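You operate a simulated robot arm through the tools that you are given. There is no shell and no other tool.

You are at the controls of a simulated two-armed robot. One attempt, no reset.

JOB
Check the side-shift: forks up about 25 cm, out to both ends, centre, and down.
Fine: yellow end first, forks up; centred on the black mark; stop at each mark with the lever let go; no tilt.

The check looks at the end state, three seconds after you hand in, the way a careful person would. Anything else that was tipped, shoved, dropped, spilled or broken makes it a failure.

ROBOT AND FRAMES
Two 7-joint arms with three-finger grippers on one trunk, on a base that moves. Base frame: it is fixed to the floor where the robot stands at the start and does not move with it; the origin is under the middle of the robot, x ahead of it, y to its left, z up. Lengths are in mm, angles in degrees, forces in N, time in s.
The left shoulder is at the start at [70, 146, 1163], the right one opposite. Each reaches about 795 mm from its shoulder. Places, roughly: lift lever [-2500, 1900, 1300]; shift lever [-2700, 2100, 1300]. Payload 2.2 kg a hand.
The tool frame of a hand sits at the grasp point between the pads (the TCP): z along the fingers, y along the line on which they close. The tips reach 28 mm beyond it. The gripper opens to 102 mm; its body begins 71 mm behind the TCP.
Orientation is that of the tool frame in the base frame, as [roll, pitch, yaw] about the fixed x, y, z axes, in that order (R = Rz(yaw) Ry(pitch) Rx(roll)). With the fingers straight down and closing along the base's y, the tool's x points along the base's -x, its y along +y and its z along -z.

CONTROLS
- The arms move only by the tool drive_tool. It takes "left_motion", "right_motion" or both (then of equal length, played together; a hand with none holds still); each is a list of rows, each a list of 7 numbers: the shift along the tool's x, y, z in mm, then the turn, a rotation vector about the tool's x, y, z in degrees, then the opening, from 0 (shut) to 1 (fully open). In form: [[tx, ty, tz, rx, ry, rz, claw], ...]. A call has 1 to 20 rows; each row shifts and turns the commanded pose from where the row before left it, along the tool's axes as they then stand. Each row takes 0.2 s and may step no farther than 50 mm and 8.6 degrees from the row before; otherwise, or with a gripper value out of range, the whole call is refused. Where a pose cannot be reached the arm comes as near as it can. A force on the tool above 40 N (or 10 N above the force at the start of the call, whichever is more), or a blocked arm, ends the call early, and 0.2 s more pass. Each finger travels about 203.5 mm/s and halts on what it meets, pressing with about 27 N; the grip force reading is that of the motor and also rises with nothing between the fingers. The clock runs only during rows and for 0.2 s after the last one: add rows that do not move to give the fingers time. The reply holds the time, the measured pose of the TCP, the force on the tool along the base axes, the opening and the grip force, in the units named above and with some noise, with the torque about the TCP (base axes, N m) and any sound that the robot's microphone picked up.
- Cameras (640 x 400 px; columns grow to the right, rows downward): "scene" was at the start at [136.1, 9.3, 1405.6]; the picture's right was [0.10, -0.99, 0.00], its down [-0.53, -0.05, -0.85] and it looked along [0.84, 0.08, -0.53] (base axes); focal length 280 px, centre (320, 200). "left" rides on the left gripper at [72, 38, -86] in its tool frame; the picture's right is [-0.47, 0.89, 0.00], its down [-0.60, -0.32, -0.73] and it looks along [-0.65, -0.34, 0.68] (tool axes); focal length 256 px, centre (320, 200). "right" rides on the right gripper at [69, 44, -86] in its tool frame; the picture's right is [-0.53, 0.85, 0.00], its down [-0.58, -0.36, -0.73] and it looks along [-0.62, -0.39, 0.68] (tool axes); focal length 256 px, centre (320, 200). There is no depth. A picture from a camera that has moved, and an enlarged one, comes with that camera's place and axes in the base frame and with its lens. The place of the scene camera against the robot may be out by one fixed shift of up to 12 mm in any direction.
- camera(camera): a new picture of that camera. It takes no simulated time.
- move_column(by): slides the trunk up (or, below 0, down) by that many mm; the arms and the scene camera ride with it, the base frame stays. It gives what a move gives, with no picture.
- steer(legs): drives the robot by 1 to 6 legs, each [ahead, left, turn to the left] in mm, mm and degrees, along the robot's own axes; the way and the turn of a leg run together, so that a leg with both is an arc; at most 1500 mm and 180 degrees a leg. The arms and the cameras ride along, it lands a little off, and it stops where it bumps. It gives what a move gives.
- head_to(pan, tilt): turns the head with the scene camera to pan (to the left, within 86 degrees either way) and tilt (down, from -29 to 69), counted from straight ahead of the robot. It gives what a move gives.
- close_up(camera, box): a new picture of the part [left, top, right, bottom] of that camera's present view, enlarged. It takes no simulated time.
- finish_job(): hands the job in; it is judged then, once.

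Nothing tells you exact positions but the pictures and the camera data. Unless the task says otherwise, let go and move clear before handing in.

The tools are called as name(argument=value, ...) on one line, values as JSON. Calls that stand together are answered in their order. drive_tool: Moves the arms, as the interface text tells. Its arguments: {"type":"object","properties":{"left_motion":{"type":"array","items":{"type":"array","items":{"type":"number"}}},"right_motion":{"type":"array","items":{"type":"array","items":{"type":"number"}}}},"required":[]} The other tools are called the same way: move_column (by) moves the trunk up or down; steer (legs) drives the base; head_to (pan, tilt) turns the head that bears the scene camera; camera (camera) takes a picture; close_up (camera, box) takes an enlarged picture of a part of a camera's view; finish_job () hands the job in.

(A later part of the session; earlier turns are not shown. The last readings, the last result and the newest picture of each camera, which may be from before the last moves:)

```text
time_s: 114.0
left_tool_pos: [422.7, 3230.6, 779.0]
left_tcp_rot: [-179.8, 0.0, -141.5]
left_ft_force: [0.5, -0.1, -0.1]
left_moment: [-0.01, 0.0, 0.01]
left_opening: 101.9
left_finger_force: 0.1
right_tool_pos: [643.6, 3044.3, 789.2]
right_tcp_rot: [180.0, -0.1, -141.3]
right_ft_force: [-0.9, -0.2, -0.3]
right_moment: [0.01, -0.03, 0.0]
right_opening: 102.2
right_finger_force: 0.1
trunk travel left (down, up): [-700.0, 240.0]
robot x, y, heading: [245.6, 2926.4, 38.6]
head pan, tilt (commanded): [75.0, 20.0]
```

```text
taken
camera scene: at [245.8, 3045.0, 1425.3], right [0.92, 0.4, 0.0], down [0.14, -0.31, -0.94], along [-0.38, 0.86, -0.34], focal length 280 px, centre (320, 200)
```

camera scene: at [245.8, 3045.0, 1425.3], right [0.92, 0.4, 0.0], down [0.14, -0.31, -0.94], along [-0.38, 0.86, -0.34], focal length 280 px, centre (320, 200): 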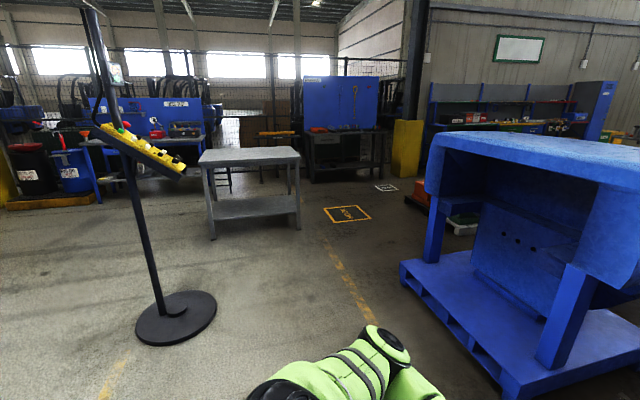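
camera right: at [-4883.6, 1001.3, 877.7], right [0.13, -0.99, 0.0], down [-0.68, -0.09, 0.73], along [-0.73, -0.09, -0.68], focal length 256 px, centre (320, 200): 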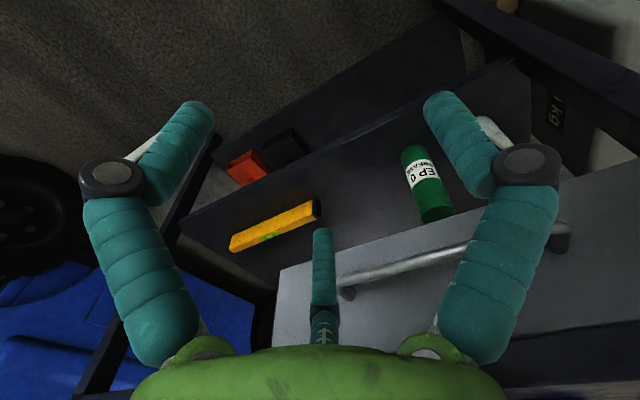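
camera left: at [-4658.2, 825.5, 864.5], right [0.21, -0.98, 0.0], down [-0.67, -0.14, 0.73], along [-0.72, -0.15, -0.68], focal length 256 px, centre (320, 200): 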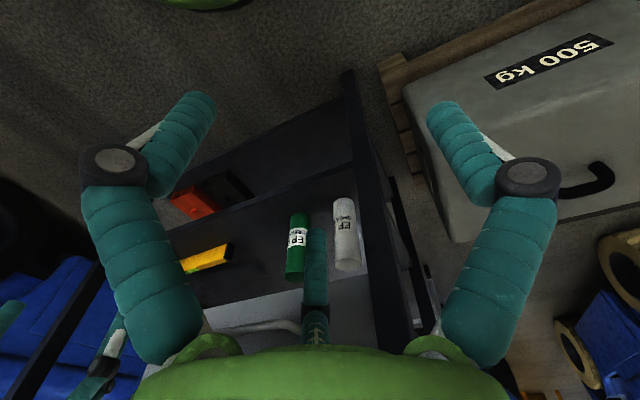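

I am behind the truck. The pole stand has a wide round base and a tray; beyond it a grey table. I zoom in to judge the gap between stand and table.

close_up(camera="scene", box=[60, 60, 320, 222])

drive_tool(left_motion=[[0, 0, -45, 0, 0, 0, 1], [0, 0, -45, 0, 0, 0, 1], [0, 0, -45, 0, 0, 0, 1], [0, 0, -45, 0, 0, 0, 1], [0, 0, -45, 0, 0, 0, 1], [0, 0, -45, 0, 0, 0, 1], [0, 0, -45, 0, 0, 0, 1], [0, 0, -45, 0, 0, 0, 1], [0, 0, -45, 0, 0, 0, 1], [0, 0, -45, 0, 0, 0, 1]], right_motion=[[0, 0, -45, 0, 0, 0, 1], [0, 0, -45, 0, 0, 0, 1], [0, 0, -45, 0, 0, 0, 1], [0, 0, -45, 0, 0, 0, 1], [0, 0, -45, 0, 0, 0, 1], [0, 0, -45, 0, 0, 0, 1], [0, 0, -45, 0, 0, 0, 1], [0, 0, -45, 0, 0, 0, 1], [0, 0, -45, 0, 0, 0, 1], [0, 0, -45, 0, 0, 0, 1]])

```text
2.46 times, centred on (190, 141) of scene
camera zoom: at [245.8, 3045.0, 1425.3], right [0.92, 0.4, 0.0], down [0.14, -0.31, -0.94], along [-0.38, 0.86, -0.34], focal length 690 px, centre (640, 345)
```

zoom: 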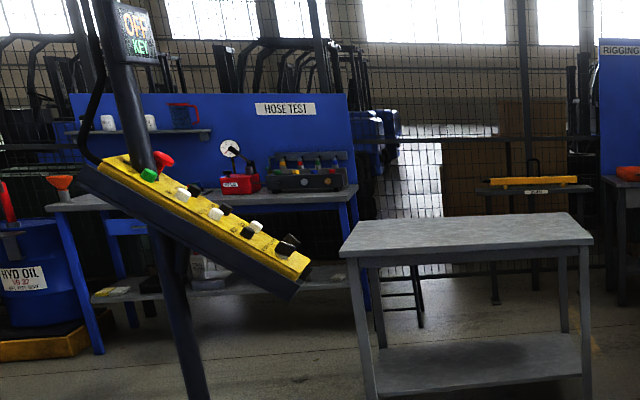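

```text
time_s: 116.2
left_tool_pos: [418.5, 3230.9, 1229.4]
left_tcp_rot: [-179.8, 0.0, -141.4]
left_ft_force: [0.2, -0.6, 0.5]
left_moment: [0.02, 0.0, 0.02]
left_opening: 101.9
left_finger_force: 0.0
right_tool_pos: [639.5, 3044.4, 1241.4]
right_tcp_rot: [-180.0, 0.1, -141.4]
right_ft_force: [-0.2, -0.8, 0.3]
right_moment: [0.03, -0.05, 0.02]
right_opening: 101.9
right_finger_force: 0.0
trunk travel left (down, up): [-700.0, 240.0]
robot x, y, heading: [247.5, 2928.2, 38.6]
head pan, tilt (commanded): [75.0, 20.0]
```

The stand is a hoist control console; I must stay well clear of it. I move to the space behind it and turn to face across.

steer(legs=[[440, 900, 0], [0, 0, 90]])

head_to(pan=25, tilt=20)

camera(camera="scene")

head_to(pan=60, tilt=20)

camera(camera="scene")

```text
time_s: 125.2
left_tool_pos: [-277.9, 4086.8, 1229.6]
left_tcp_rot: [-179.8, 0.0, -51.4]
left_ft_force: [0.3, 0.2, 0.5]
left_moment: [0.03, 0.01, 0.01]
left_opening: 101.8
left_finger_force: 0.0
right_tool_pos: [-90.2, 4308.8, 1240.9]
right_tcp_rot: [180.0, -0.1, -51.5]
right_ft_force: [-1.0, 0.0, 0.5]
right_moment: [-0.03, 0.0, 0.03]
right_opening: 101.9
right_finger_force: 0.1
trunk travel left (down, up): [-700.0, 240.0]
robot x, y, heading: [28.1, 3911.2, 128.5]
head pan, tilt (commanded): [75.0, 20.0]
```

```text
time_s: 126.4
left_tool_pos: [-277.6, 4086.9, 1227.6]
left_tcp_rot: [-179.9, 0.0, -51.5]
left_ft_force: [0.3, -0.5, 0.5]
left_moment: [0.06, 0.04, 0.0]
left_opening: 101.8
left_finger_force: 0.1
right_tool_pos: [-89.6, 4308.6, 1240.1]
right_tcp_rot: [-179.9, 0.0, -51.5]
right_ft_force: [0.4, -0.5, -0.7]
right_moment: [-0.02, 0.0, 0.01]
right_opening: 102.3
right_finger_force: 0.1
trunk travel left (down, up): [-700.0, 240.0]
robot x, y, heading: [27.5, 3913.2, 128.6]
head pan, tilt (commanded): [25.0, 20.0]
```

```text
taken
camera scene: at [-90.4, 3993.6, 1425.3], right [0.44, 0.9, 0.0], down [0.31, -0.15, -0.94], along [-0.84, 0.42, -0.34], focal length 280 px, centre (320, 200)
```

scene: 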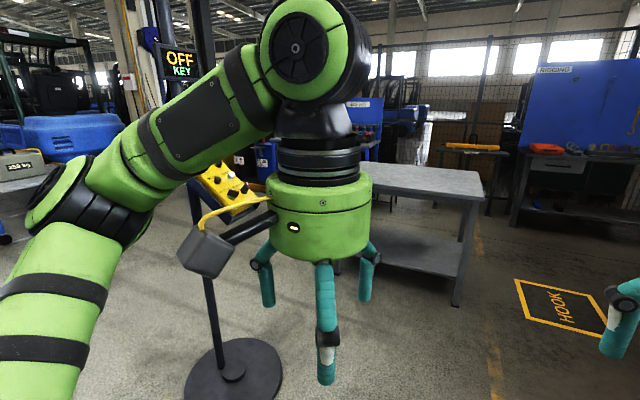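

```text
time_s: 127.4
left_tool_pos: [-278.3, 4087.2, 1228.0]
left_tcp_rot: [-179.9, 0.0, -51.5]
left_ft_force: [0.0, -0.8, -0.1]
left_moment: [-0.02, -0.01, -0.04]
left_opening: 102.0
left_finger_force: 0.1
right_tool_pos: [-89.5, 4308.7, 1239.9]
right_tcp_rot: [-180.0, 0.0, -51.4]
right_ft_force: [0.2, -0.4, -0.5]
right_moment: [-0.02, 0.0, 0.02]
right_opening: 102.1
right_finger_force: 0.0
trunk travel left (down, up): [-700.0, 240.0]
robot x, y, heading: [27.9, 3912.7, 128.6]
head pan, tilt (commanded): [60.0, 20.0]
```

```text
taken
camera scene: at [-99.1, 3938.5, 1425.3], right [-0.15, 0.99, 0.0], down [0.34, 0.05, -0.94], along [-0.93, -0.14, -0.34], focal length 280 px, centre (320, 200)
```

scene: 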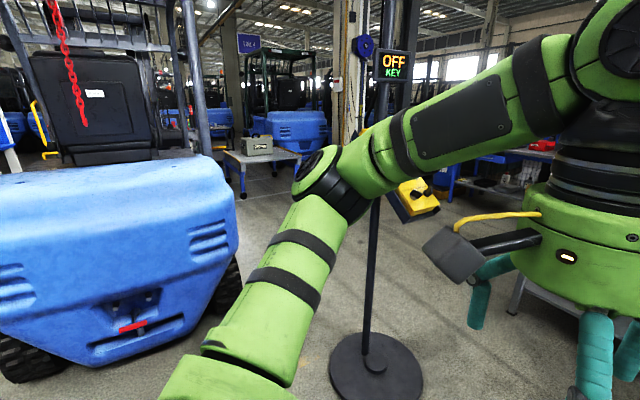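

Stand base centre is near [-1275,4072]; the grey table is about 1.1 m beyond. I advance along the open strip, facing the table with the hands high above it.

steer(legs=[[810, 0, 0], [800, 0, 0]])

head_to(pan=86, tilt=30)

camera(camera="scene")

head_to(pan=35, tilt=45)

camera(camera="scene")

```text
time_s: 135.7
left_tool_pos: [-1277.7, 5359.0, 1227.7]
left_tcp_rot: [-179.9, 0.0, -51.9]
left_ft_force: [0.5, 0.3, -0.7]
left_moment: [-0.01, 0.03, 0.01]
left_opening: 102.0
left_finger_force: 0.1
right_tool_pos: [-1086.8, 5578.1, 1239.9]
right_tcp_rot: [-180.0, 0.1, -51.8]
right_ft_force: [-0.3, -1.2, -0.1]
right_moment: [-0.01, -0.03, 0.01]
right_opening: 102.1
right_finger_force: 0.1
trunk travel left (down, up): [-700.0, 240.0]
robot x, y, heading: [-975.6, 5186.3, 128.3]
head pan, tilt (commanded): [60.0, 20.0]
```

```text
time_s: 136.6
left_tool_pos: [-1278.0, 5358.8, 1228.3]
left_tcp_rot: [-179.9, 0.0, -51.9]
left_ft_force: [-1.1, -0.4, -0.5]
left_moment: [0.0, 0.01, 0.02]
left_opening: 101.9
left_finger_force: 0.1
right_tool_pos: [-1087.4, 5578.9, 1239.7]
right_tcp_rot: [180.0, 0.0, -51.8]
right_ft_force: [0.2, 0.3, 0.0]
right_moment: [0.02, 0.0, -0.03]
right_opening: 102.0
right_finger_force: 0.1
trunk travel left (down, up): [-700.0, 240.0]
robot x, y, heading: [-973.5, 5184.9, 128.3]
head pan, tilt (commanded): [85.9, 30.0]
```

```text
taken
camera scene: at [-1082.6, 5171.4, 1409.3], right [-0.56, 0.83, 0.0], down [0.41, 0.28, -0.87], along [-0.72, -0.48, -0.5], focal length 280 px, centre (320, 200)
```

scene: 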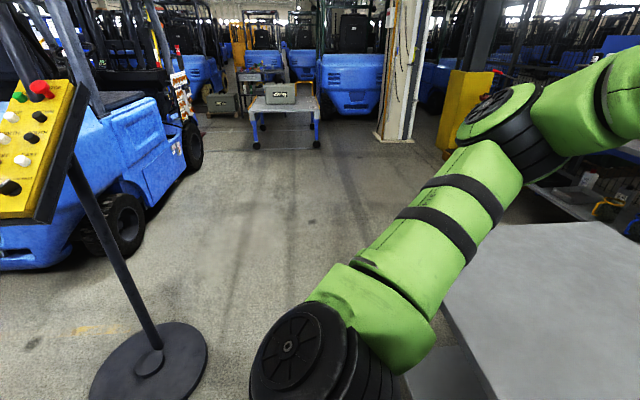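

```text
time_s: 137.8
left_tool_pos: [-1277.4, 5359.8, 1227.9]
left_tcp_rot: [-179.9, 0.0, -51.9]
left_ft_force: [-0.5, -0.4, -1.2]
left_moment: [0.04, 0.0, 0.0]
left_opening: 101.9
left_finger_force: 0.0
right_tool_pos: [-1087.3, 5579.1, 1239.4]
right_tcp_rot: [-180.0, 0.0, -51.9]
right_ft_force: [-0.6, 0.5, 0.1]
right_moment: [0.0, 0.01, -0.03]
right_opening: 101.9
right_finger_force: 0.0
trunk travel left (down, up): [-700.0, 240.0]
robot x, y, heading: [-970.1, 5185.1, 128.1]
head pan, tilt (commanded): [35.0, 45.0]
```

```text
taken
camera scene: at [-1085.4, 5245.4, 1386.7], right [0.29, 0.96, 0.0], down [0.68, -0.2, -0.71], along [-0.68, 0.21, -0.71], focal length 280 px, centre (320, 200)
```

scene: 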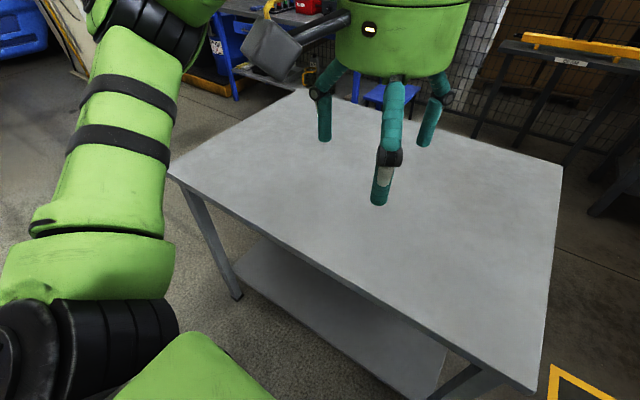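

The right-side aisle of the truck is now visible and clear. I slide left between the stand base and the table with about equal margins.

steer(legs=[[0, 750, 0], [0, 750, 0]])

head_to(pan=86, tilt=20)

camera(camera="scene")

```text
time_s: 145.5
left_tool_pos: [-2452.7, 4425.4, 1227.4]
left_tcp_rot: [-179.9, 0.0, -51.7]
left_ft_force: [-0.3, -1.1, 0.1]
left_moment: [0.0, 0.03, 0.01]
left_opening: 102.0
left_finger_force: 0.0
right_tool_pos: [-2263.3, 4649.3, 1239.1]
right_tcp_rot: [180.0, -0.1, -51.6]
right_ft_force: [0.0, -0.2, -0.5]
right_moment: [-0.01, 0.0, 0.01]
right_opening: 102.2
right_finger_force: 0.0
trunk travel left (down, up): [-700.0, 240.0]
robot x, y, heading: [-2145.3, 4252.3, 128.5]
head pan, tilt (commanded): [35.0, 45.0]
```

```text
time_s: 146.7
left_tool_pos: [-2452.9, 4426.1, 1228.1]
left_tcp_rot: [-179.9, 0.1, -51.5]
left_ft_force: [0.0, 1.0, -0.1]
left_moment: [0.04, 0.01, -0.01]
left_opening: 102.0
left_finger_force: 0.1
right_tool_pos: [-2263.2, 4648.0, 1240.6]
right_tcp_rot: [-179.9, 0.0, -51.4]
right_ft_force: [-0.1, 0.0, -0.1]
right_moment: [0.02, 0.0, -0.01]
right_opening: 101.9
right_finger_force: 0.1
trunk travel left (down, up): [-700.0, 240.0]
robot x, y, heading: [-2145.4, 4253.2, 128.7]
head pan, tilt (commanded): [85.9, 20.0]
```

```text
taken
camera scene: at [-2258.5, 4238.5, 1425.3], right [-0.56, 0.83, 0.0], down [0.28, 0.19, -0.94], along [-0.78, -0.53, -0.34], focal length 280 px, centre (320, 200)
```

scene: 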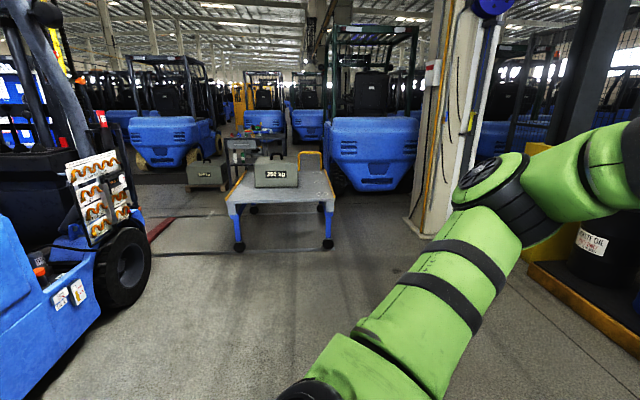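

I see the truck's right side with an instruction panel near the dash. I zoom on it.

close_up(camera="scene", box=[0, 100, 160, 200])

close_up(camera="scene", box=[50, 140, 146, 200])

close_up(camera="scene", box=[0, 180, 180, 340])

```text
4.00 times, centred on (80, 150) of scene
camera zoom: at [-2258.5, 4238.5, 1425.3], right [-0.56, 0.83, 0.0], down [0.28, 0.19, -0.94], along [-0.78, -0.53, -0.34], focal length 1121 px, centre (1280, 400)
```

zoom: 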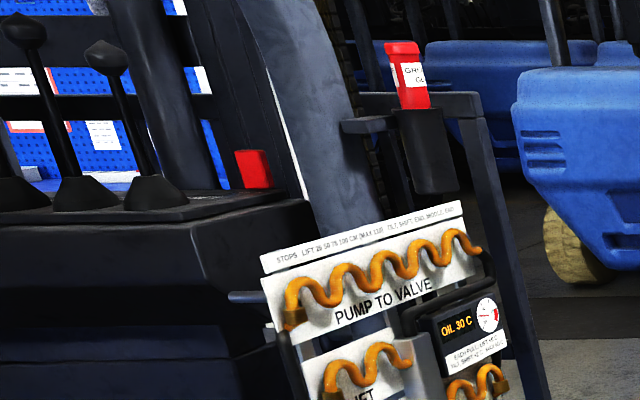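

```text
6.67 times, centred on (98, 170) of scene
camera zoom: at [-2258.5, 4238.5, 1425.3], right [-0.56, 0.83, 0.0], down [0.28, 0.19, -0.94], along [-0.78, -0.53, -0.34], focal length 1868 px, centre (1800, 400)
```

zoom: 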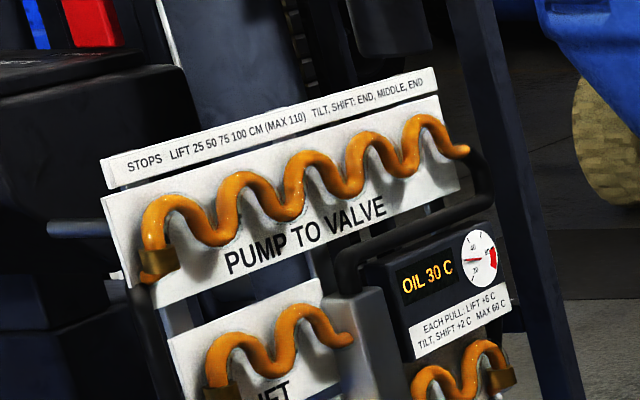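

```text
2.50 times, centred on (90, 260) of scene
camera zoom: at [-2258.5, 4238.5, 1425.3], right [-0.56, 0.83, 0.0], down [0.28, 0.19, -0.94], along [-0.78, -0.53, -0.34], focal length 701 px, centre (895, 50)
```

zoom: 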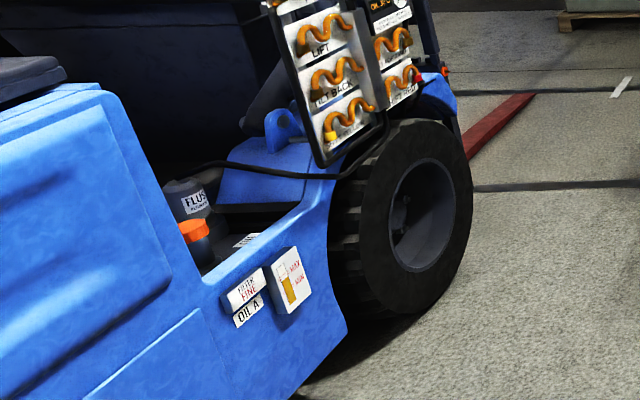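

The panel reads: lift stops at 25/50/75/100 cm, shift stops END–MIDDLE–END, oil warms +6 °C per lift pull and +2 °C per shift pull, max 60 °C. I slide further forward alongside the truck and turn around to face it.

steer(legs=[[0, 1000, 0], [0, 0, 179.5]])

head_to(pan=-40, tilt=15)

camera(camera="scene")

```text
time_s: 159.1
left_tool_pos: [-2628.5, 3448.9, 1228.1]
left_tcp_rot: [-179.8, 0.0, 126.8]
left_ft_force: [0.1, 0.4, 0.4]
left_moment: [-0.01, -0.03, -0.01]
left_opening: 102.0
left_finger_force: 0.1
right_tool_pos: [-2822.8, 3233.2, 1240.4]
right_tcp_rot: [180.0, 0.0, 126.9]
right_ft_force: [-1.1, 0.0, 0.6]
right_moment: [0.01, -0.05, 0.01]
right_opening: 101.9
right_finger_force: 0.1
trunk travel left (down, up): [-700.0, 240.0]
robot x, y, heading: [-2927.6, 3636.6, -53.3]
head pan, tilt (commanded): [85.9, 20.0]
```

```text
time_s: 161.2
left_tool_pos: [-2628.4, 3450.2, 1227.3]
left_tcp_rot: [-179.9, 0.1, 126.8]
left_ft_force: [0.1, -0.4, 0.0]
left_moment: [-0.03, 0.03, 0.01]
left_opening: 102.1
left_finger_force: 0.1
right_tool_pos: [-2823.9, 3233.3, 1240.2]
right_tcp_rot: [-179.9, 0.0, 126.7]
right_ft_force: [-0.8, 0.1, -0.1]
right_moment: [-0.02, 0.03, -0.03]
right_opening: 101.9
right_finger_force: 0.1
trunk travel left (down, up): [-700.0, 240.0]
robot x, y, heading: [-2926.4, 3632.8, -53.1]
head pan, tilt (commanded): [-40.0, 15.0]
```

```text
taken
camera scene: at [-2905.8, 3500.0, 1433.5], right [-1.0, 0.06, 0.0], down [0.01, 0.26, -0.97], along [-0.05, -0.96, -0.26], focal length 280 px, centre (320, 200)
```

scene: 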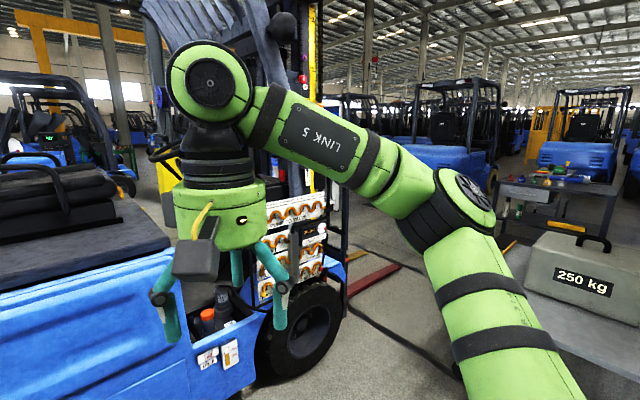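

My arms block the view again; I lower the hands here in open floor to look at the cab side properly.

drive_tool(left_motion=[[0, 0, 45, 0, 0, 0, 1], [0, 0, 45, 0, 0, 0, 1], [0, 0, 45, 0, 0, 0, 1], [0, 0, 45, 0, 0, 0, 1], [0, 0, 45, 0, 0, 0, 1], [0, 0, 45, 0, 0, 0, 1], [0, 0, 45, 0, 0, 0, 1], [0, 0, 45, 0, 0, 0, 1], [0, 0, 45, 0, 0, 0, 1], [0, 0, 45, 0, 0, 0, 1]], right_motion=[[0, 0, 45, 0, 0, 0, 1], [0, 0, 45, 0, 0, 0, 1], [0, 0, 45, 0, 0, 0, 1], [0, 0, 45, 0, 0, 0, 1], [0, 0, 45, 0, 0, 0, 1], [0, 0, 45, 0, 0, 0, 1], [0, 0, 45, 0, 0, 0, 1], [0, 0, 45, 0, 0, 0, 1], [0, 0, 45, 0, 0, 0, 1], [0, 0, 45, 0, 0, 0, 1]])

head_to(pan=-30, tilt=12)

camera(camera="scene")

```text
time_s: 163.4
left_tool_pos: [-2629.7, 3447.8, 778.2]
left_tcp_rot: [-179.9, 0.0, 126.8]
left_ft_force: [0.5, 0.8, 0.7]
left_moment: [0.01, 0.03, 0.02]
left_opening: 101.9
left_finger_force: 0.0
right_tool_pos: [-2823.1, 3232.6, 790.0]
right_tcp_rot: [179.9, 0.0, 126.7]
right_ft_force: [-0.2, -0.5, -0.8]
right_moment: [0.03, 0.03, 0.0]
right_opening: 102.2
right_finger_force: 0.0
trunk travel left (down, up): [-700.0, 240.0]
robot x, y, heading: [-2930.0, 3635.3, -53.3]
head pan, tilt (commanded): [-40.0, 15.0]
```

```text
time_s: 164.1
left_tool_pos: [-2629.1, 3448.7, 777.9]
left_tcp_rot: [-179.9, 0.1, 126.7]
left_ft_force: [0.3, -0.8, 0.3]
left_moment: [0.0, -0.01, 0.02]
left_opening: 102.1
left_finger_force: 0.1
right_tool_pos: [-2823.9, 3232.5, 792.2]
right_tcp_rot: [-180.0, 0.1, 126.8]
right_ft_force: [0.4, 0.2, 0.6]
right_moment: [-0.01, -0.01, 0.0]
right_opening: 101.7
right_finger_force: 0.0
trunk travel left (down, up): [-700.0, 240.0]
robot x, y, heading: [-2926.7, 3633.1, -53.2]
head pan, tilt (commanded): [-30.0, 12.0]
```

```text
taken
camera scene: at [-2889.8, 3500.7, 1438.3], right [-0.99, -0.12, 0.0], down [-0.02, 0.21, -0.98], along [0.12, -0.97, -0.21], focal length 280 px, centre (320, 200)
```

scene: 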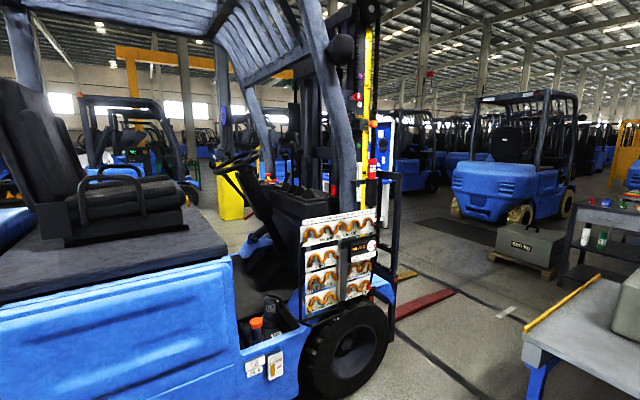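

Now I see the cab's right side, the lever console, the hose panel and a yellow height scale on the mast. I zoom in on each.

close_up(camera="scene", box=[220, 120, 400, 232])

close_up(camera="scene", box=[320, 10, 420, 210])

close_up(camera="scene", box=[290, 205, 390, 315])

close_up(camera="scene", box=[260, 150, 330, 194])

```text
3.56 times, centred on (310, 176) of scene
camera zoom: at [-2889.8, 3500.7, 1438.3], right [-0.99, -0.12, 0.0], down [-0.02, 0.21, -0.98], along [0.12, -0.97, -0.21], focal length 996 px, centre (356, 285)
```

zoom: 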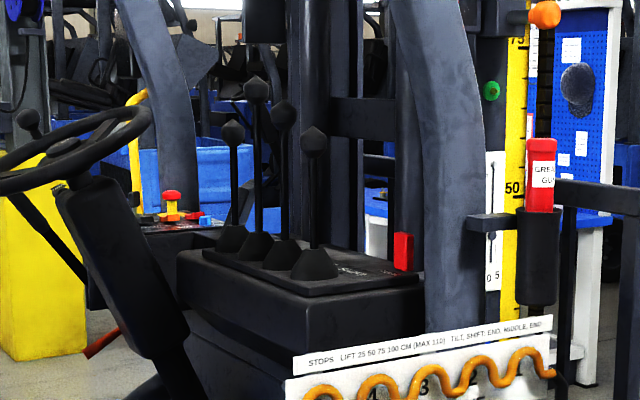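

```text
2.00 times, centred on (370, 110) of scene
camera zoom: at [-2889.8, 3500.7, 1438.3], right [-0.99, -0.12, 0.0], down [-0.02, 0.21, -0.98], along [0.12, -0.97, -0.21], focal length 560 px, centre (220, 380)
```

zoom: 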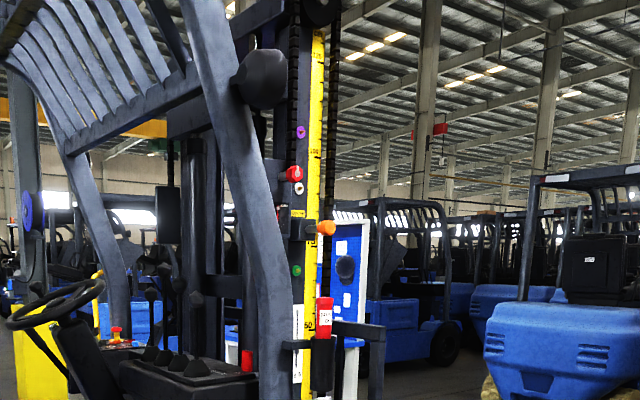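

```text
3.64 times, centred on (340, 260) of scene
camera zoom: at [-2889.8, 3500.7, 1438.3], right [-0.99, -0.12, 0.0], down [-0.02, 0.21, -0.98], along [0.12, -0.97, -0.21], focal length 1019 px, centre (247, -18)
```

zoom: 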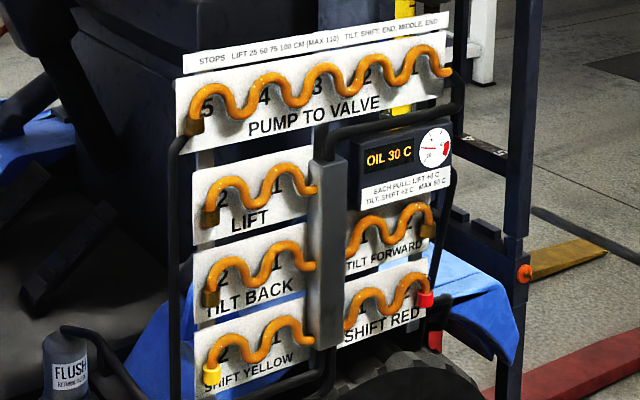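

```text
9.09 times, centred on (295, 172) of scene
camera zoom: at [-2889.8, 3500.7, 1438.3], right [-0.99, -0.12, 0.0], down [-0.02, 0.21, -0.98], along [0.12, -0.97, -0.21], focal length 2548 px, centre (547, 454)
```

zoom: 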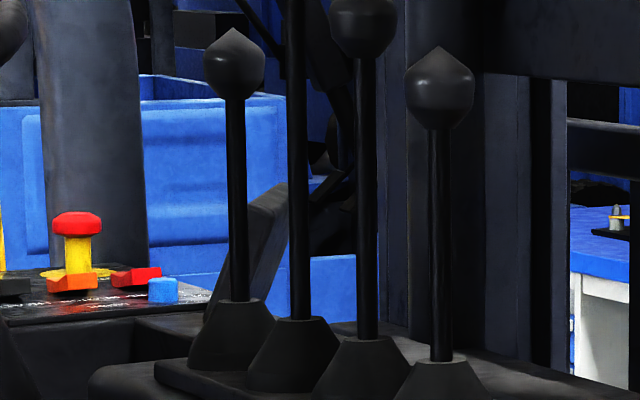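

The lever row runs across the truck: lever 1 (lift) near [-2491,1889], lever 4 (shift) near [-2663,2102], knobs about z 1340, with the hose panel standing in front of them. To know how close my base may come, I look at my own base with the left hand camera.

drive_tool(left_motion=[[0, 40, 0, 0, 0, 0, 1], [0, 40, 0, 0, 0, 0, 1], [0, 40, 0, 0, 0, 0, 1], [0, 40, 0, 0, 0, 0, 1], [0, 0, 0, 0, 0, 8.5, 1], [0, 0, 0, 0, 0, 8.5, 1], [0, 0, 0, 0, 0, 8.5, 1], [0, 0, 0, 0, 0, 8.5, 1], [0, 0, 0, 0, 0, 8.5, 1], [0, 0, 0, 0, 0, 8.5, 1], [0, 0, 0, 0, 0, 8.5, 1], [0, 0, 0, 0, 0, 8.5, 1], [0, 0, 0, 0, 0, 8.5, 1], [0, 0, 0, 0, 0, 8.5, 1], [0, 0, 0, 0, 0, 8.5, 1], [0, 0, 0, 0, 0, 8.5, 1], [0, 0, 0, 0, 0, 8.5, 1], [0, 0, 0, 0, 0, 8.5, 1], [0, 0, 0, 0, 0, 8.5, 1]])

camera(camera="left")

```text
time_s: 168.1
left_tool_pos: [-2501.0, 3544.7, 777.6]
left_tcp_rot: [179.9, 0.1, -0.9]
left_ft_force: [0.2, 0.3, 0.5]
left_moment: [0.03, -0.01, -0.01]
left_opening: 102.0
left_finger_force: 0.0
right_tool_pos: [-2823.9, 3234.0, 791.9]
right_tcp_rot: [179.9, 0.0, 126.9]
right_ft_force: [0.5, 0.1, 0.2]
right_moment: [-0.02, -0.03, -0.02]
right_opening: 102.0
right_finger_force: 0.1
trunk travel left (down, up): [-700.0, 240.0]
robot x, y, heading: [-2929.6, 3636.0, -53.2]
head pan, tilt (commanded): [-30.0, 12.0]
```

```text
taken
camera left: at [-2429.0, 3504.4, 863.1], right [-0.48, -0.88, 0.0], down [-0.6, 0.33, 0.73], along [-0.64, 0.35, -0.68], focal length 256 px, centre (320, 200)
```

left: 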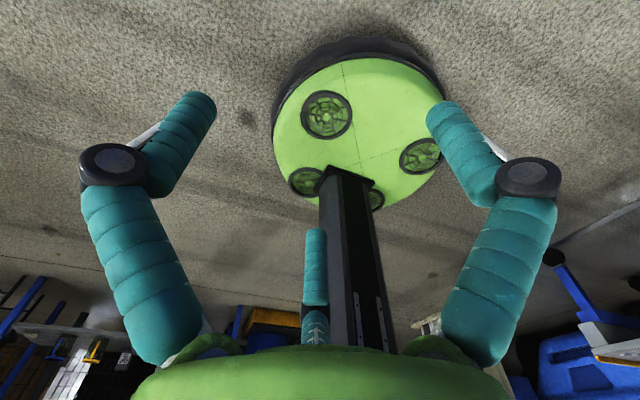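

My base is a disc of about 290 mm radius, so I can stand about 860–900 mm from the truck's centre line. I restore and raise the left hand, then turn and approach to a spot just behind the hose panel.

drive_tool(left_motion=[[0, 0, -30, 0, 0, -8.5, 1], [0, 0, -30, 0, 0, -8.5, 1], [0, 0, -30, 0, 0, -8.5, 1], [0, 0, -30, 0, 0, -8.5, 1], [0, 0, -30, 0, 0, -8.5, 1], [0, 0, -30, 0, 0, -8.5, 1], [0, 0, -30, 0, 0, -8.5, 1], [0, 0, -30, 0, 0, -8.5, 1], [0, 0, -30, 0, 0, -8.5, 1], [0, 0, -30, 0, 0, -8.5, 1], [0, 0, -30, 0, 0, -8.5, 1], [0, 0, -30, 0, 0, -8.5, 1], [0, 0, -30, 0, 0, -8.5, 1], [0, 0, -30, 0, 0, -8.5, 1], [0, 0, -30, 0, 0, -8.5, 1], [0, -30, 0, 0, 0, 0, 1], [0, -30, 0, 0, 0, 0, 1], [0, -30, 0, 0, 0, 0, 1], [0, -30, 0, 0, 0, 0, 1]])

steer(legs=[[450, -330, 0], [0, 0, -62]])

head_to(pan=20, tilt=15)

camera(camera="scene")

```text
time_s: 172.1
left_tool_pos: [-2597.9, 3470.8, 1228.5]
left_tcp_rot: [-179.9, -0.1, 126.8]
left_ft_force: [-0.6, -1.1, -0.1]
left_moment: [0.03, -0.01, 0.03]
left_opening: 102.0
left_finger_force: 0.2
right_tool_pos: [-2824.9, 3231.9, 790.2]
right_tcp_rot: [179.9, -0.1, 126.8]
right_ft_force: [-0.7, 0.0, -1.1]
right_moment: [0.02, -0.01, 0.01]
right_opening: 102.3
right_finger_force: 0.0
trunk travel left (down, up): [-700.0, 240.0]
robot x, y, heading: [-2931.6, 3633.9, -53.3]
head pan, tilt (commanded): [-30.0, 12.0]
```

```text
time_s: 178.0
left_tool_pos: [-2902.7, 2705.4, 1227.5]
left_tcp_rot: [-179.7, 0.1, 65.3]
left_ft_force: [0.2, 0.2, 0.7]
left_moment: [0.01, -0.01, -0.01]
left_opening: 101.9
left_finger_force: 0.0
right_tool_pos: [-3222.0, 2788.7, 791.2]
right_tcp_rot: [-180.0, 0.0, 65.3]
right_ft_force: [0.5, 0.2, -0.8]
right_moment: [-0.01, -0.01, -0.01]
right_opening: 101.9
right_finger_force: 0.1
trunk travel left (down, up): [-700.0, 240.0]
robot x, y, heading: [-2921.6, 3072.6, -115.0]
head pan, tilt (commanded): [-30.0, 12.0]
```

```text
time_s: 179.2
left_tool_pos: [-2903.4, 2704.6, 1227.8]
left_tcp_rot: [-179.8, -0.1, 65.3]
left_ft_force: [-0.6, 0.3, 0.5]
left_moment: [-0.04, -0.01, -0.01]
left_opening: 101.9
left_finger_force: 0.1
right_tool_pos: [-3223.3, 2788.3, 790.3]
right_tcp_rot: [180.0, 0.0, 65.3]
right_ft_force: [1.0, -0.5, -0.4]
right_moment: [0.0, -0.03, 0.01]
right_opening: 102.0
right_finger_force: 0.1
trunk travel left (down, up): [-700.0, 240.0]
robot x, y, heading: [-2919.0, 3074.0, -114.5]
head pan, tilt (commanded): [20.0, 15.0]
```

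```text
taken
camera scene: at [-2952.1, 2934.3, 1433.5], right [-1.0, 0.08, 0.0], down [0.02, 0.26, -0.97], along [-0.08, -0.96, -0.26], focal length 280 px, centre (320, 200)
```

scene: 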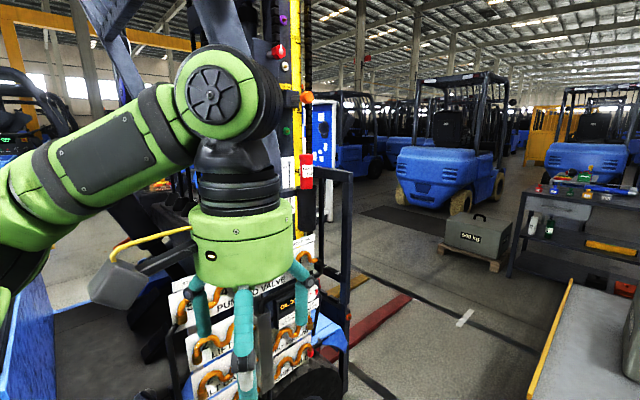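

I am about 440 mm short of the working spot. I raise the trunk for a better view from above and take pictures with the scene and left cameras.

move_column(by=220)

head_to(pan=45, tilt=25)

camera(camera="scene")

camera(camera="left")

```text
time_s: 181.6
left_tool_pos: [-2902.5, 2704.1, 1448.3]
left_tcp_rot: [-179.7, 0.1, 65.3]
left_ft_force: [-0.5, 0.1, -0.8]
left_moment: [0.0, 0.02, 0.01]
left_opening: 102.0
left_finger_force: 0.0
right_tool_pos: [-3222.3, 2788.8, 1010.6]
right_tcp_rot: [-179.9, 0.0, 65.3]
right_ft_force: [0.0, -0.2, 0.1]
right_moment: [0.0, -0.03, -0.01]
right_opening: 102.0
right_finger_force: 0.1
trunk travel left (down, up): [-920.0, 20.0]
robot x, y, heading: [-2921.6, 3071.1, -114.5]
head pan, tilt (commanded): [20.0, 15.0]
```

```text
time_s: 182.4
left_tool_pos: [-2903.3, 2703.9, 1447.0]
left_tcp_rot: [180.0, 0.0, 65.3]
left_ft_force: [0.3, 0.8, 0.6]
left_moment: [-0.01, -0.01, 0.0]
left_opening: 102.1
left_finger_force: 0.0
right_tool_pos: [-3221.4, 2789.9, 1011.3]
right_tcp_rot: [180.0, -0.1, 65.3]
right_ft_force: [0.5, -0.4, -0.7]
right_moment: [0.0, 0.02, 0.05]
right_opening: 102.1
right_finger_force: 0.1
trunk travel left (down, up): [-920.0, 20.0]
robot x, y, heading: [-2920.6, 3069.4, -114.8]
head pan, tilt (commanded): [45.0, 25.0]
```

```text
taken
camera scene: at [-2912.5, 2941.0, 1637.3], right [-0.94, -0.35, 0.0], down [-0.15, 0.4, -0.91], along [0.31, -0.85, -0.42], focal length 280 px, centre (320, 200)
```

scene: 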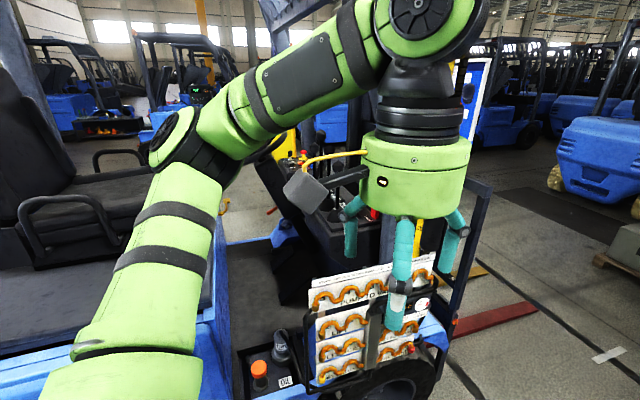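

```text
taken
camera left: at [-2837.9, 2753.1, 1533.8], right [0.61, -0.79, 0.0], down [-0.54, -0.42, 0.73], along [-0.58, -0.44, -0.68], focal length 256 px, centre (320, 200)
```

left: 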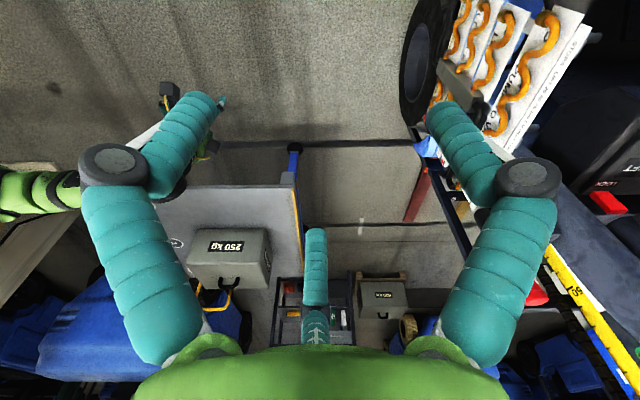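

The left camera just catches the console labels at its right edge; I rotate the left hand about 60° toward the truck to view the console.

drive_tool(left_motion=[[0, 0, 0, 0, 0, -8.5, 1], [0, 0, 0, 0, 0, -8.5, 1], [0, 0, 0, 0, 0, -8.5, 1], [0, 0, 0, 0, 0, -8.5, 1], [0, 0, 0, 0, 0, -8.5, 1], [0, 0, 0, 0, 0, -8.5, 1], [0, 0, 0, 0, 0, -8.5, 1]])

camera(camera="left")

```text
time_s: 184.0
left_tool_pos: [-2903.0, 2705.7, 1447.7]
left_tcp_rot: [-179.9, -0.2, 124.9]
left_ft_force: [-0.6, -0.3, 0.6]
left_moment: [0.01, 0.0, -0.01]
left_opening: 102.4
left_finger_force: 0.1
right_tool_pos: [-3221.2, 2790.2, 1011.0]
right_tcp_rot: [-180.0, 0.1, 65.4]
right_ft_force: [-0.5, 0.1, -0.4]
right_moment: [0.0, 0.02, 0.0]
right_opening: 102.0
right_finger_force: 0.0
trunk travel left (down, up): [-920.0, 20.0]
robot x, y, heading: [-2922.3, 3067.7, -114.9]
head pan, tilt (commanded): [45.0, 25.0]
```

```text
taken
camera left: at [-2912.9, 2784.2, 1534.0], right [0.99, 0.13, 0.0], down [0.09, -0.68, 0.73], along [0.09, -0.72, -0.68], focal length 256 px, centre (320, 200)
```

left: 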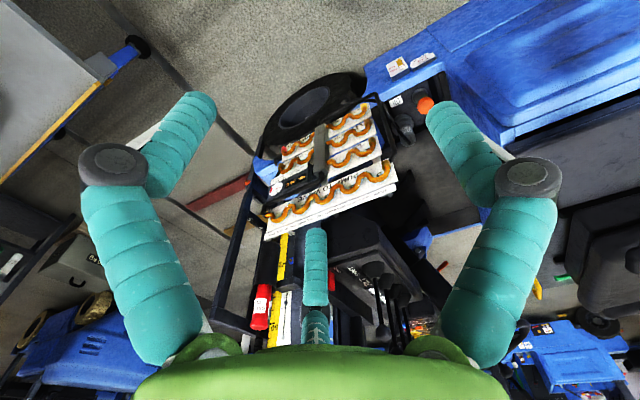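

The console is in the middle-lower part of this (inverted) picture; I enlarge it.

close_up(camera="left", box=[325, 215, 445, 340])

close_up(camera="left", box=[230, 120, 420, 340])

```text
3.20 times, centred on (385, 278) of left
camera zoom: at [-2912.9, 2784.2, 1534.0], right [0.99, 0.13, 0.0], down [0.09, -0.68, 0.73], along [0.09, -0.72, -0.68], focal length 819 px, centre (112, -48)
```

zoom: 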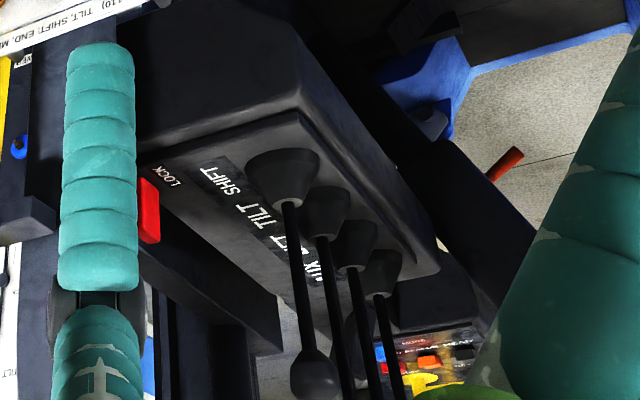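

```text
1.82 times, centred on (325, 230) of left
camera zoom: at [-2912.9, 2784.2, 1534.0], right [0.99, 0.13, 0.0], down [0.09, -0.68, 0.73], along [0.09, -0.72, -0.68], focal length 465 px, centre (311, 146)
```

zoom: 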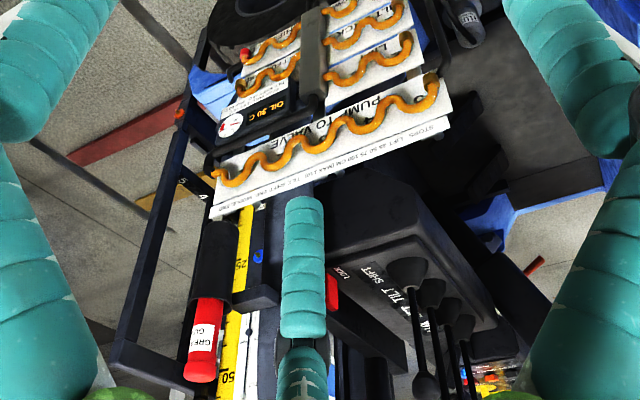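

The labels next to the levers seem to read SHIFT, TILT, LIFT, AUX from the right side inward, plus a red LOCK piece at the console edge. I drive closer to verify from above.

steer(legs=[[170, 320, 0]])

head_to(pan=45, tilt=35)

camera(camera="scene")

camera(camera="left")

```text
time_s: 186.4
left_tool_pos: [-2686.0, 2420.0, 1448.7]
left_tcp_rot: [-179.9, 0.0, 125.0]
left_ft_force: [0.1, 1.0, -0.2]
left_moment: [-0.03, -0.01, 0.0]
left_opening: 102.0
left_finger_force: 0.0
right_tool_pos: [-3003.0, 2501.4, 1011.2]
right_tcp_rot: [179.9, 0.0, 65.6]
right_ft_force: [-0.3, 1.2, -1.4]
right_moment: [-0.01, -0.03, 0.04]
right_opening: 102.1
right_finger_force: 0.1
trunk travel left (down, up): [-920.0, 20.0]
robot x, y, heading: [-2704.8, 2785.4, -114.6]
head pan, tilt (commanded): [45.0, 25.0]
```

```text
time_s: 187.1
left_tool_pos: [-2684.4, 2416.8, 1447.5]
left_tcp_rot: [-179.8, -0.1, 124.9]
left_ft_force: [-0.2, 0.7, 0.2]
left_moment: [0.01, -0.01, 0.02]
left_opening: 102.1
left_finger_force: 0.1
right_tool_pos: [-3002.8, 2501.7, 1011.9]
right_tcp_rot: [-179.9, 0.0, 65.5]
right_ft_force: [-0.1, 0.1, 0.0]
right_moment: [0.0, -0.02, 0.0]
right_opening: 101.9
right_finger_force: 0.1
trunk travel left (down, up): [-920.0, 20.0]
robot x, y, heading: [-2700.1, 2781.4, -114.3]
head pan, tilt (commanded): [45.0, 35.0]
```

```text
taken
camera scene: at [-2695.2, 2657.5, 1621.5], right [-0.94, -0.35, 0.0], down [-0.2, 0.54, -0.82], along [0.29, -0.77, -0.57], focal length 280 px, centre (320, 200)
```

scene: 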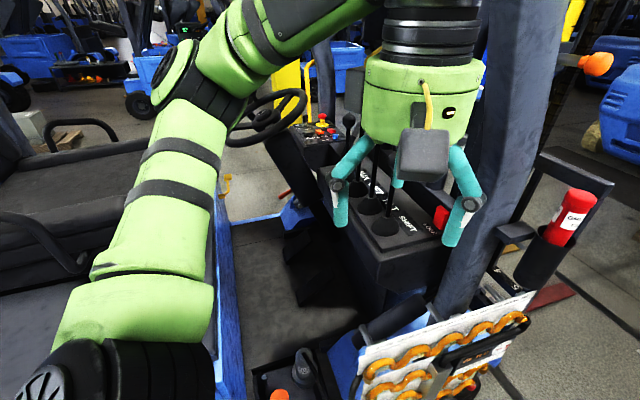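

```text
taken
camera left: at [-2693.6, 2497.0, 1534.0], right [0.99, 0.13, 0.0], down [0.09, -0.68, 0.73], along [0.09, -0.72, -0.68], focal length 256 px, centre (320, 200)
```

left: 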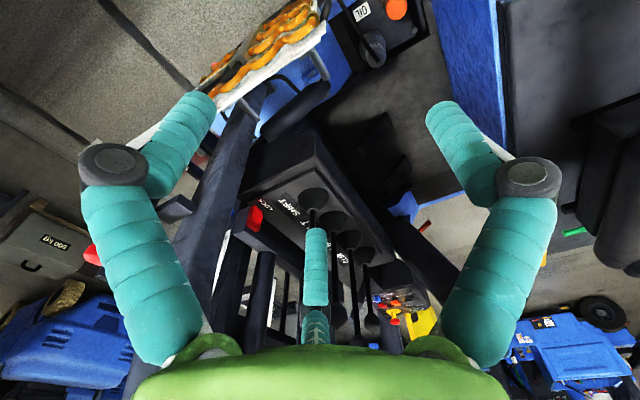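

The hand hovers above the lever console. I zoom in on the labels in both views.

close_up(camera="scene", box=[280, 100, 480, 260])

close_up(camera="left", box=[220, 150, 440, 350])

close_up(camera="scene", box=[480, 20, 640, 260])

```text
2.50 times, centred on (380, 180) of scene
camera zoom: at [-2695.2, 2657.5, 1621.5], right [-0.94, -0.35, 0.0], down [-0.2, 0.54, -0.82], along [0.29, -0.77, -0.57], focal length 701 px, centre (170, 250)
```

zoom: 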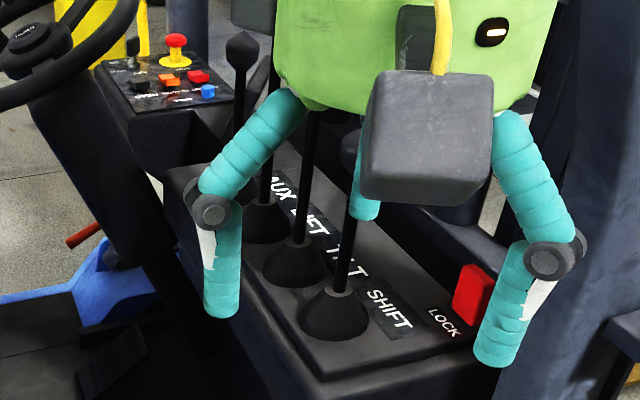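

```text
2.00 times, centred on (330, 250) of left
camera zoom: at [-2693.6, 2497.0, 1534.0], right [0.99, 0.13, 0.0], down [0.09, -0.68, 0.73], along [0.09, -0.72, -0.68], focal length 512 px, centre (300, 100)
```

zoom: 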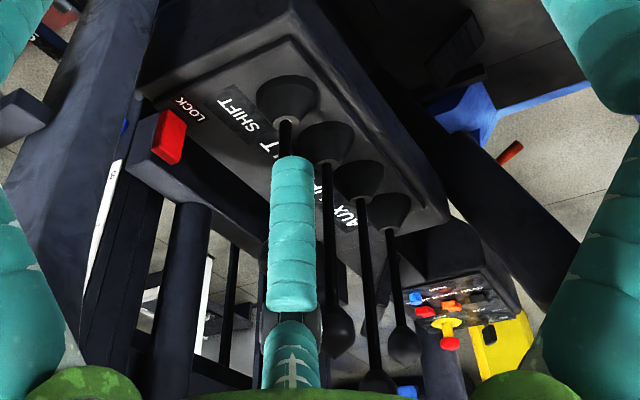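

```text
1.67 times, centred on (560, 140) of scene
camera zoom: at [-2695.2, 2657.5, 1621.5], right [-0.94, -0.35, 0.0], down [-0.2, 0.54, -0.82], along [0.29, -0.77, -0.57], focal length 467 px, centre (-80, 300)
```

zoom: 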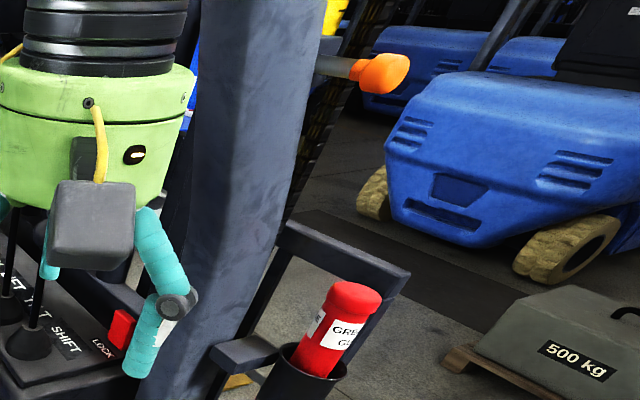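

The console labels read AUX, LIFT, TILT, SHIFT from the steering wheel outward; LIFT is lever 2 near [-2552,1961], SHIFT is lever 4 near [-2667,2102]. I pull the left hand back and up before moving the base nearer, keeping clear of the front pillar.

drive_tool(left_motion=[[0, 30, -30, 0, 0, 0, 1], [0, 40, -30, 0, 0, 0, 0.6], [0, 40, -10, 0, 0, 0, 0], [0, 40, 0, 0, 0, 0, 0], [0, 40, 0, 0, 0, 0, 0], [0, 20, 0, 0, 0, 0, 0]])

camera(camera="scene")

```text
time_s: 188.5
left_tool_pos: [-2558.3, 2546.8, 1479.5]
left_tcp_rot: [-179.7, -0.1, 124.9]
left_ft_force: [0.6, 0.0, 0.2]
left_moment: [0.01, 0.01, 0.01]
left_opening: 2.3
left_finger_force: 27.0
left hand out of reach, approached as far as the arm can: row 3, 4, 5, 6
right_tool_pos: [-3001.9, 2501.3, 1011.0]
right_tcp_rot: [179.9, 0.0, 65.4]
right_ft_force: [-0.4, 0.3, 0.5]
right_moment: [-0.03, 0.01, 0.0]
right_opening: 101.9
right_finger_force: 0.1
trunk travel left (down, up): [-920.0, 20.0]
robot x, y, heading: [-2701.2, 2786.4, -114.4]
head pan, tilt (commanded): [45.0, 35.0]
```

```text
taken
camera scene: at [-2694.0, 2658.6, 1621.6], right [-0.94, -0.35, 0.0], down [-0.2, 0.54, -0.82], along [0.29, -0.77, -0.57], focal length 280 px, centre (320, 200)
```

scene: 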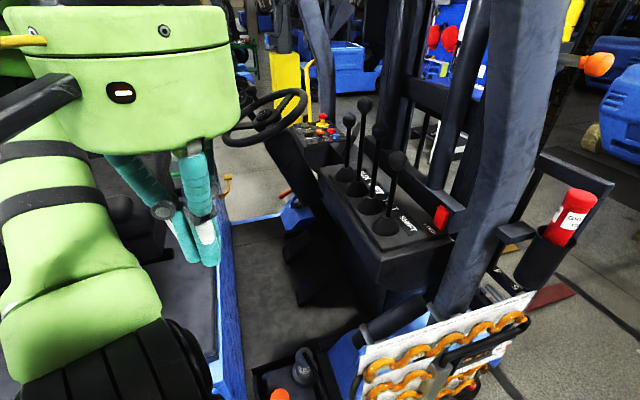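

Now all four levers are clearly visible. I zoom to measure knobs and pillar.

close_up(camera="scene", box=[300, 80, 480, 260])

close_up(camera="scene", box=[350, 170, 470, 245])

close_up(camera="scene", box=[280, 80, 400, 155])

```text
2.22 times, centred on (390, 170) of scene
camera zoom: at [-2694.0, 2658.6, 1621.6], right [-0.94, -0.35, 0.0], down [-0.2, 0.54, -0.82], along [0.29, -0.77, -0.57], focal length 623 px, centre (164, 267)
```

zoom: 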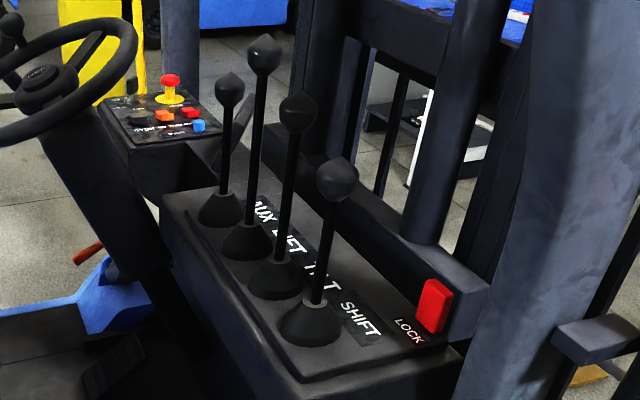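

```text
5.33 times, centred on (410, 208) of scene
camera zoom: at [-2694.0, 2658.6, 1621.6], right [-0.94, -0.35, 0.0], down [-0.2, 0.54, -0.82], along [0.29, -0.77, -0.57], focal length 1495 px, centre (-160, 160)
```

zoom: 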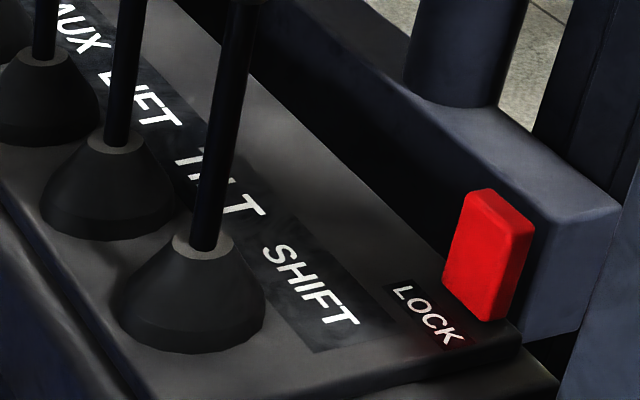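

```text
5.33 times, centred on (340, 118) of scene
camera zoom: at [-2694.0, 2658.6, 1621.6], right [-0.94, -0.35, 0.0], down [-0.2, 0.54, -0.82], along [0.29, -0.77, -0.57], focal length 1495 px, centre (213, 640)
```

zoom: 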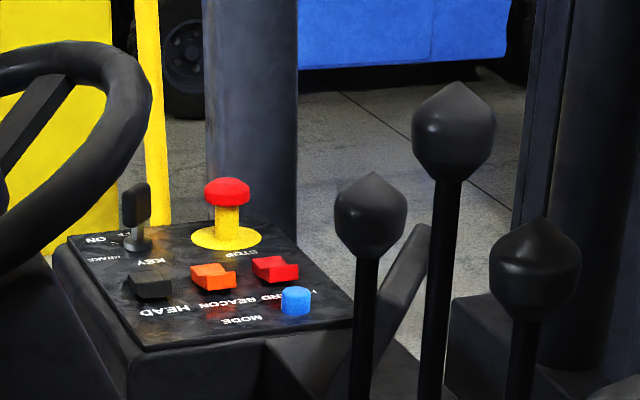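

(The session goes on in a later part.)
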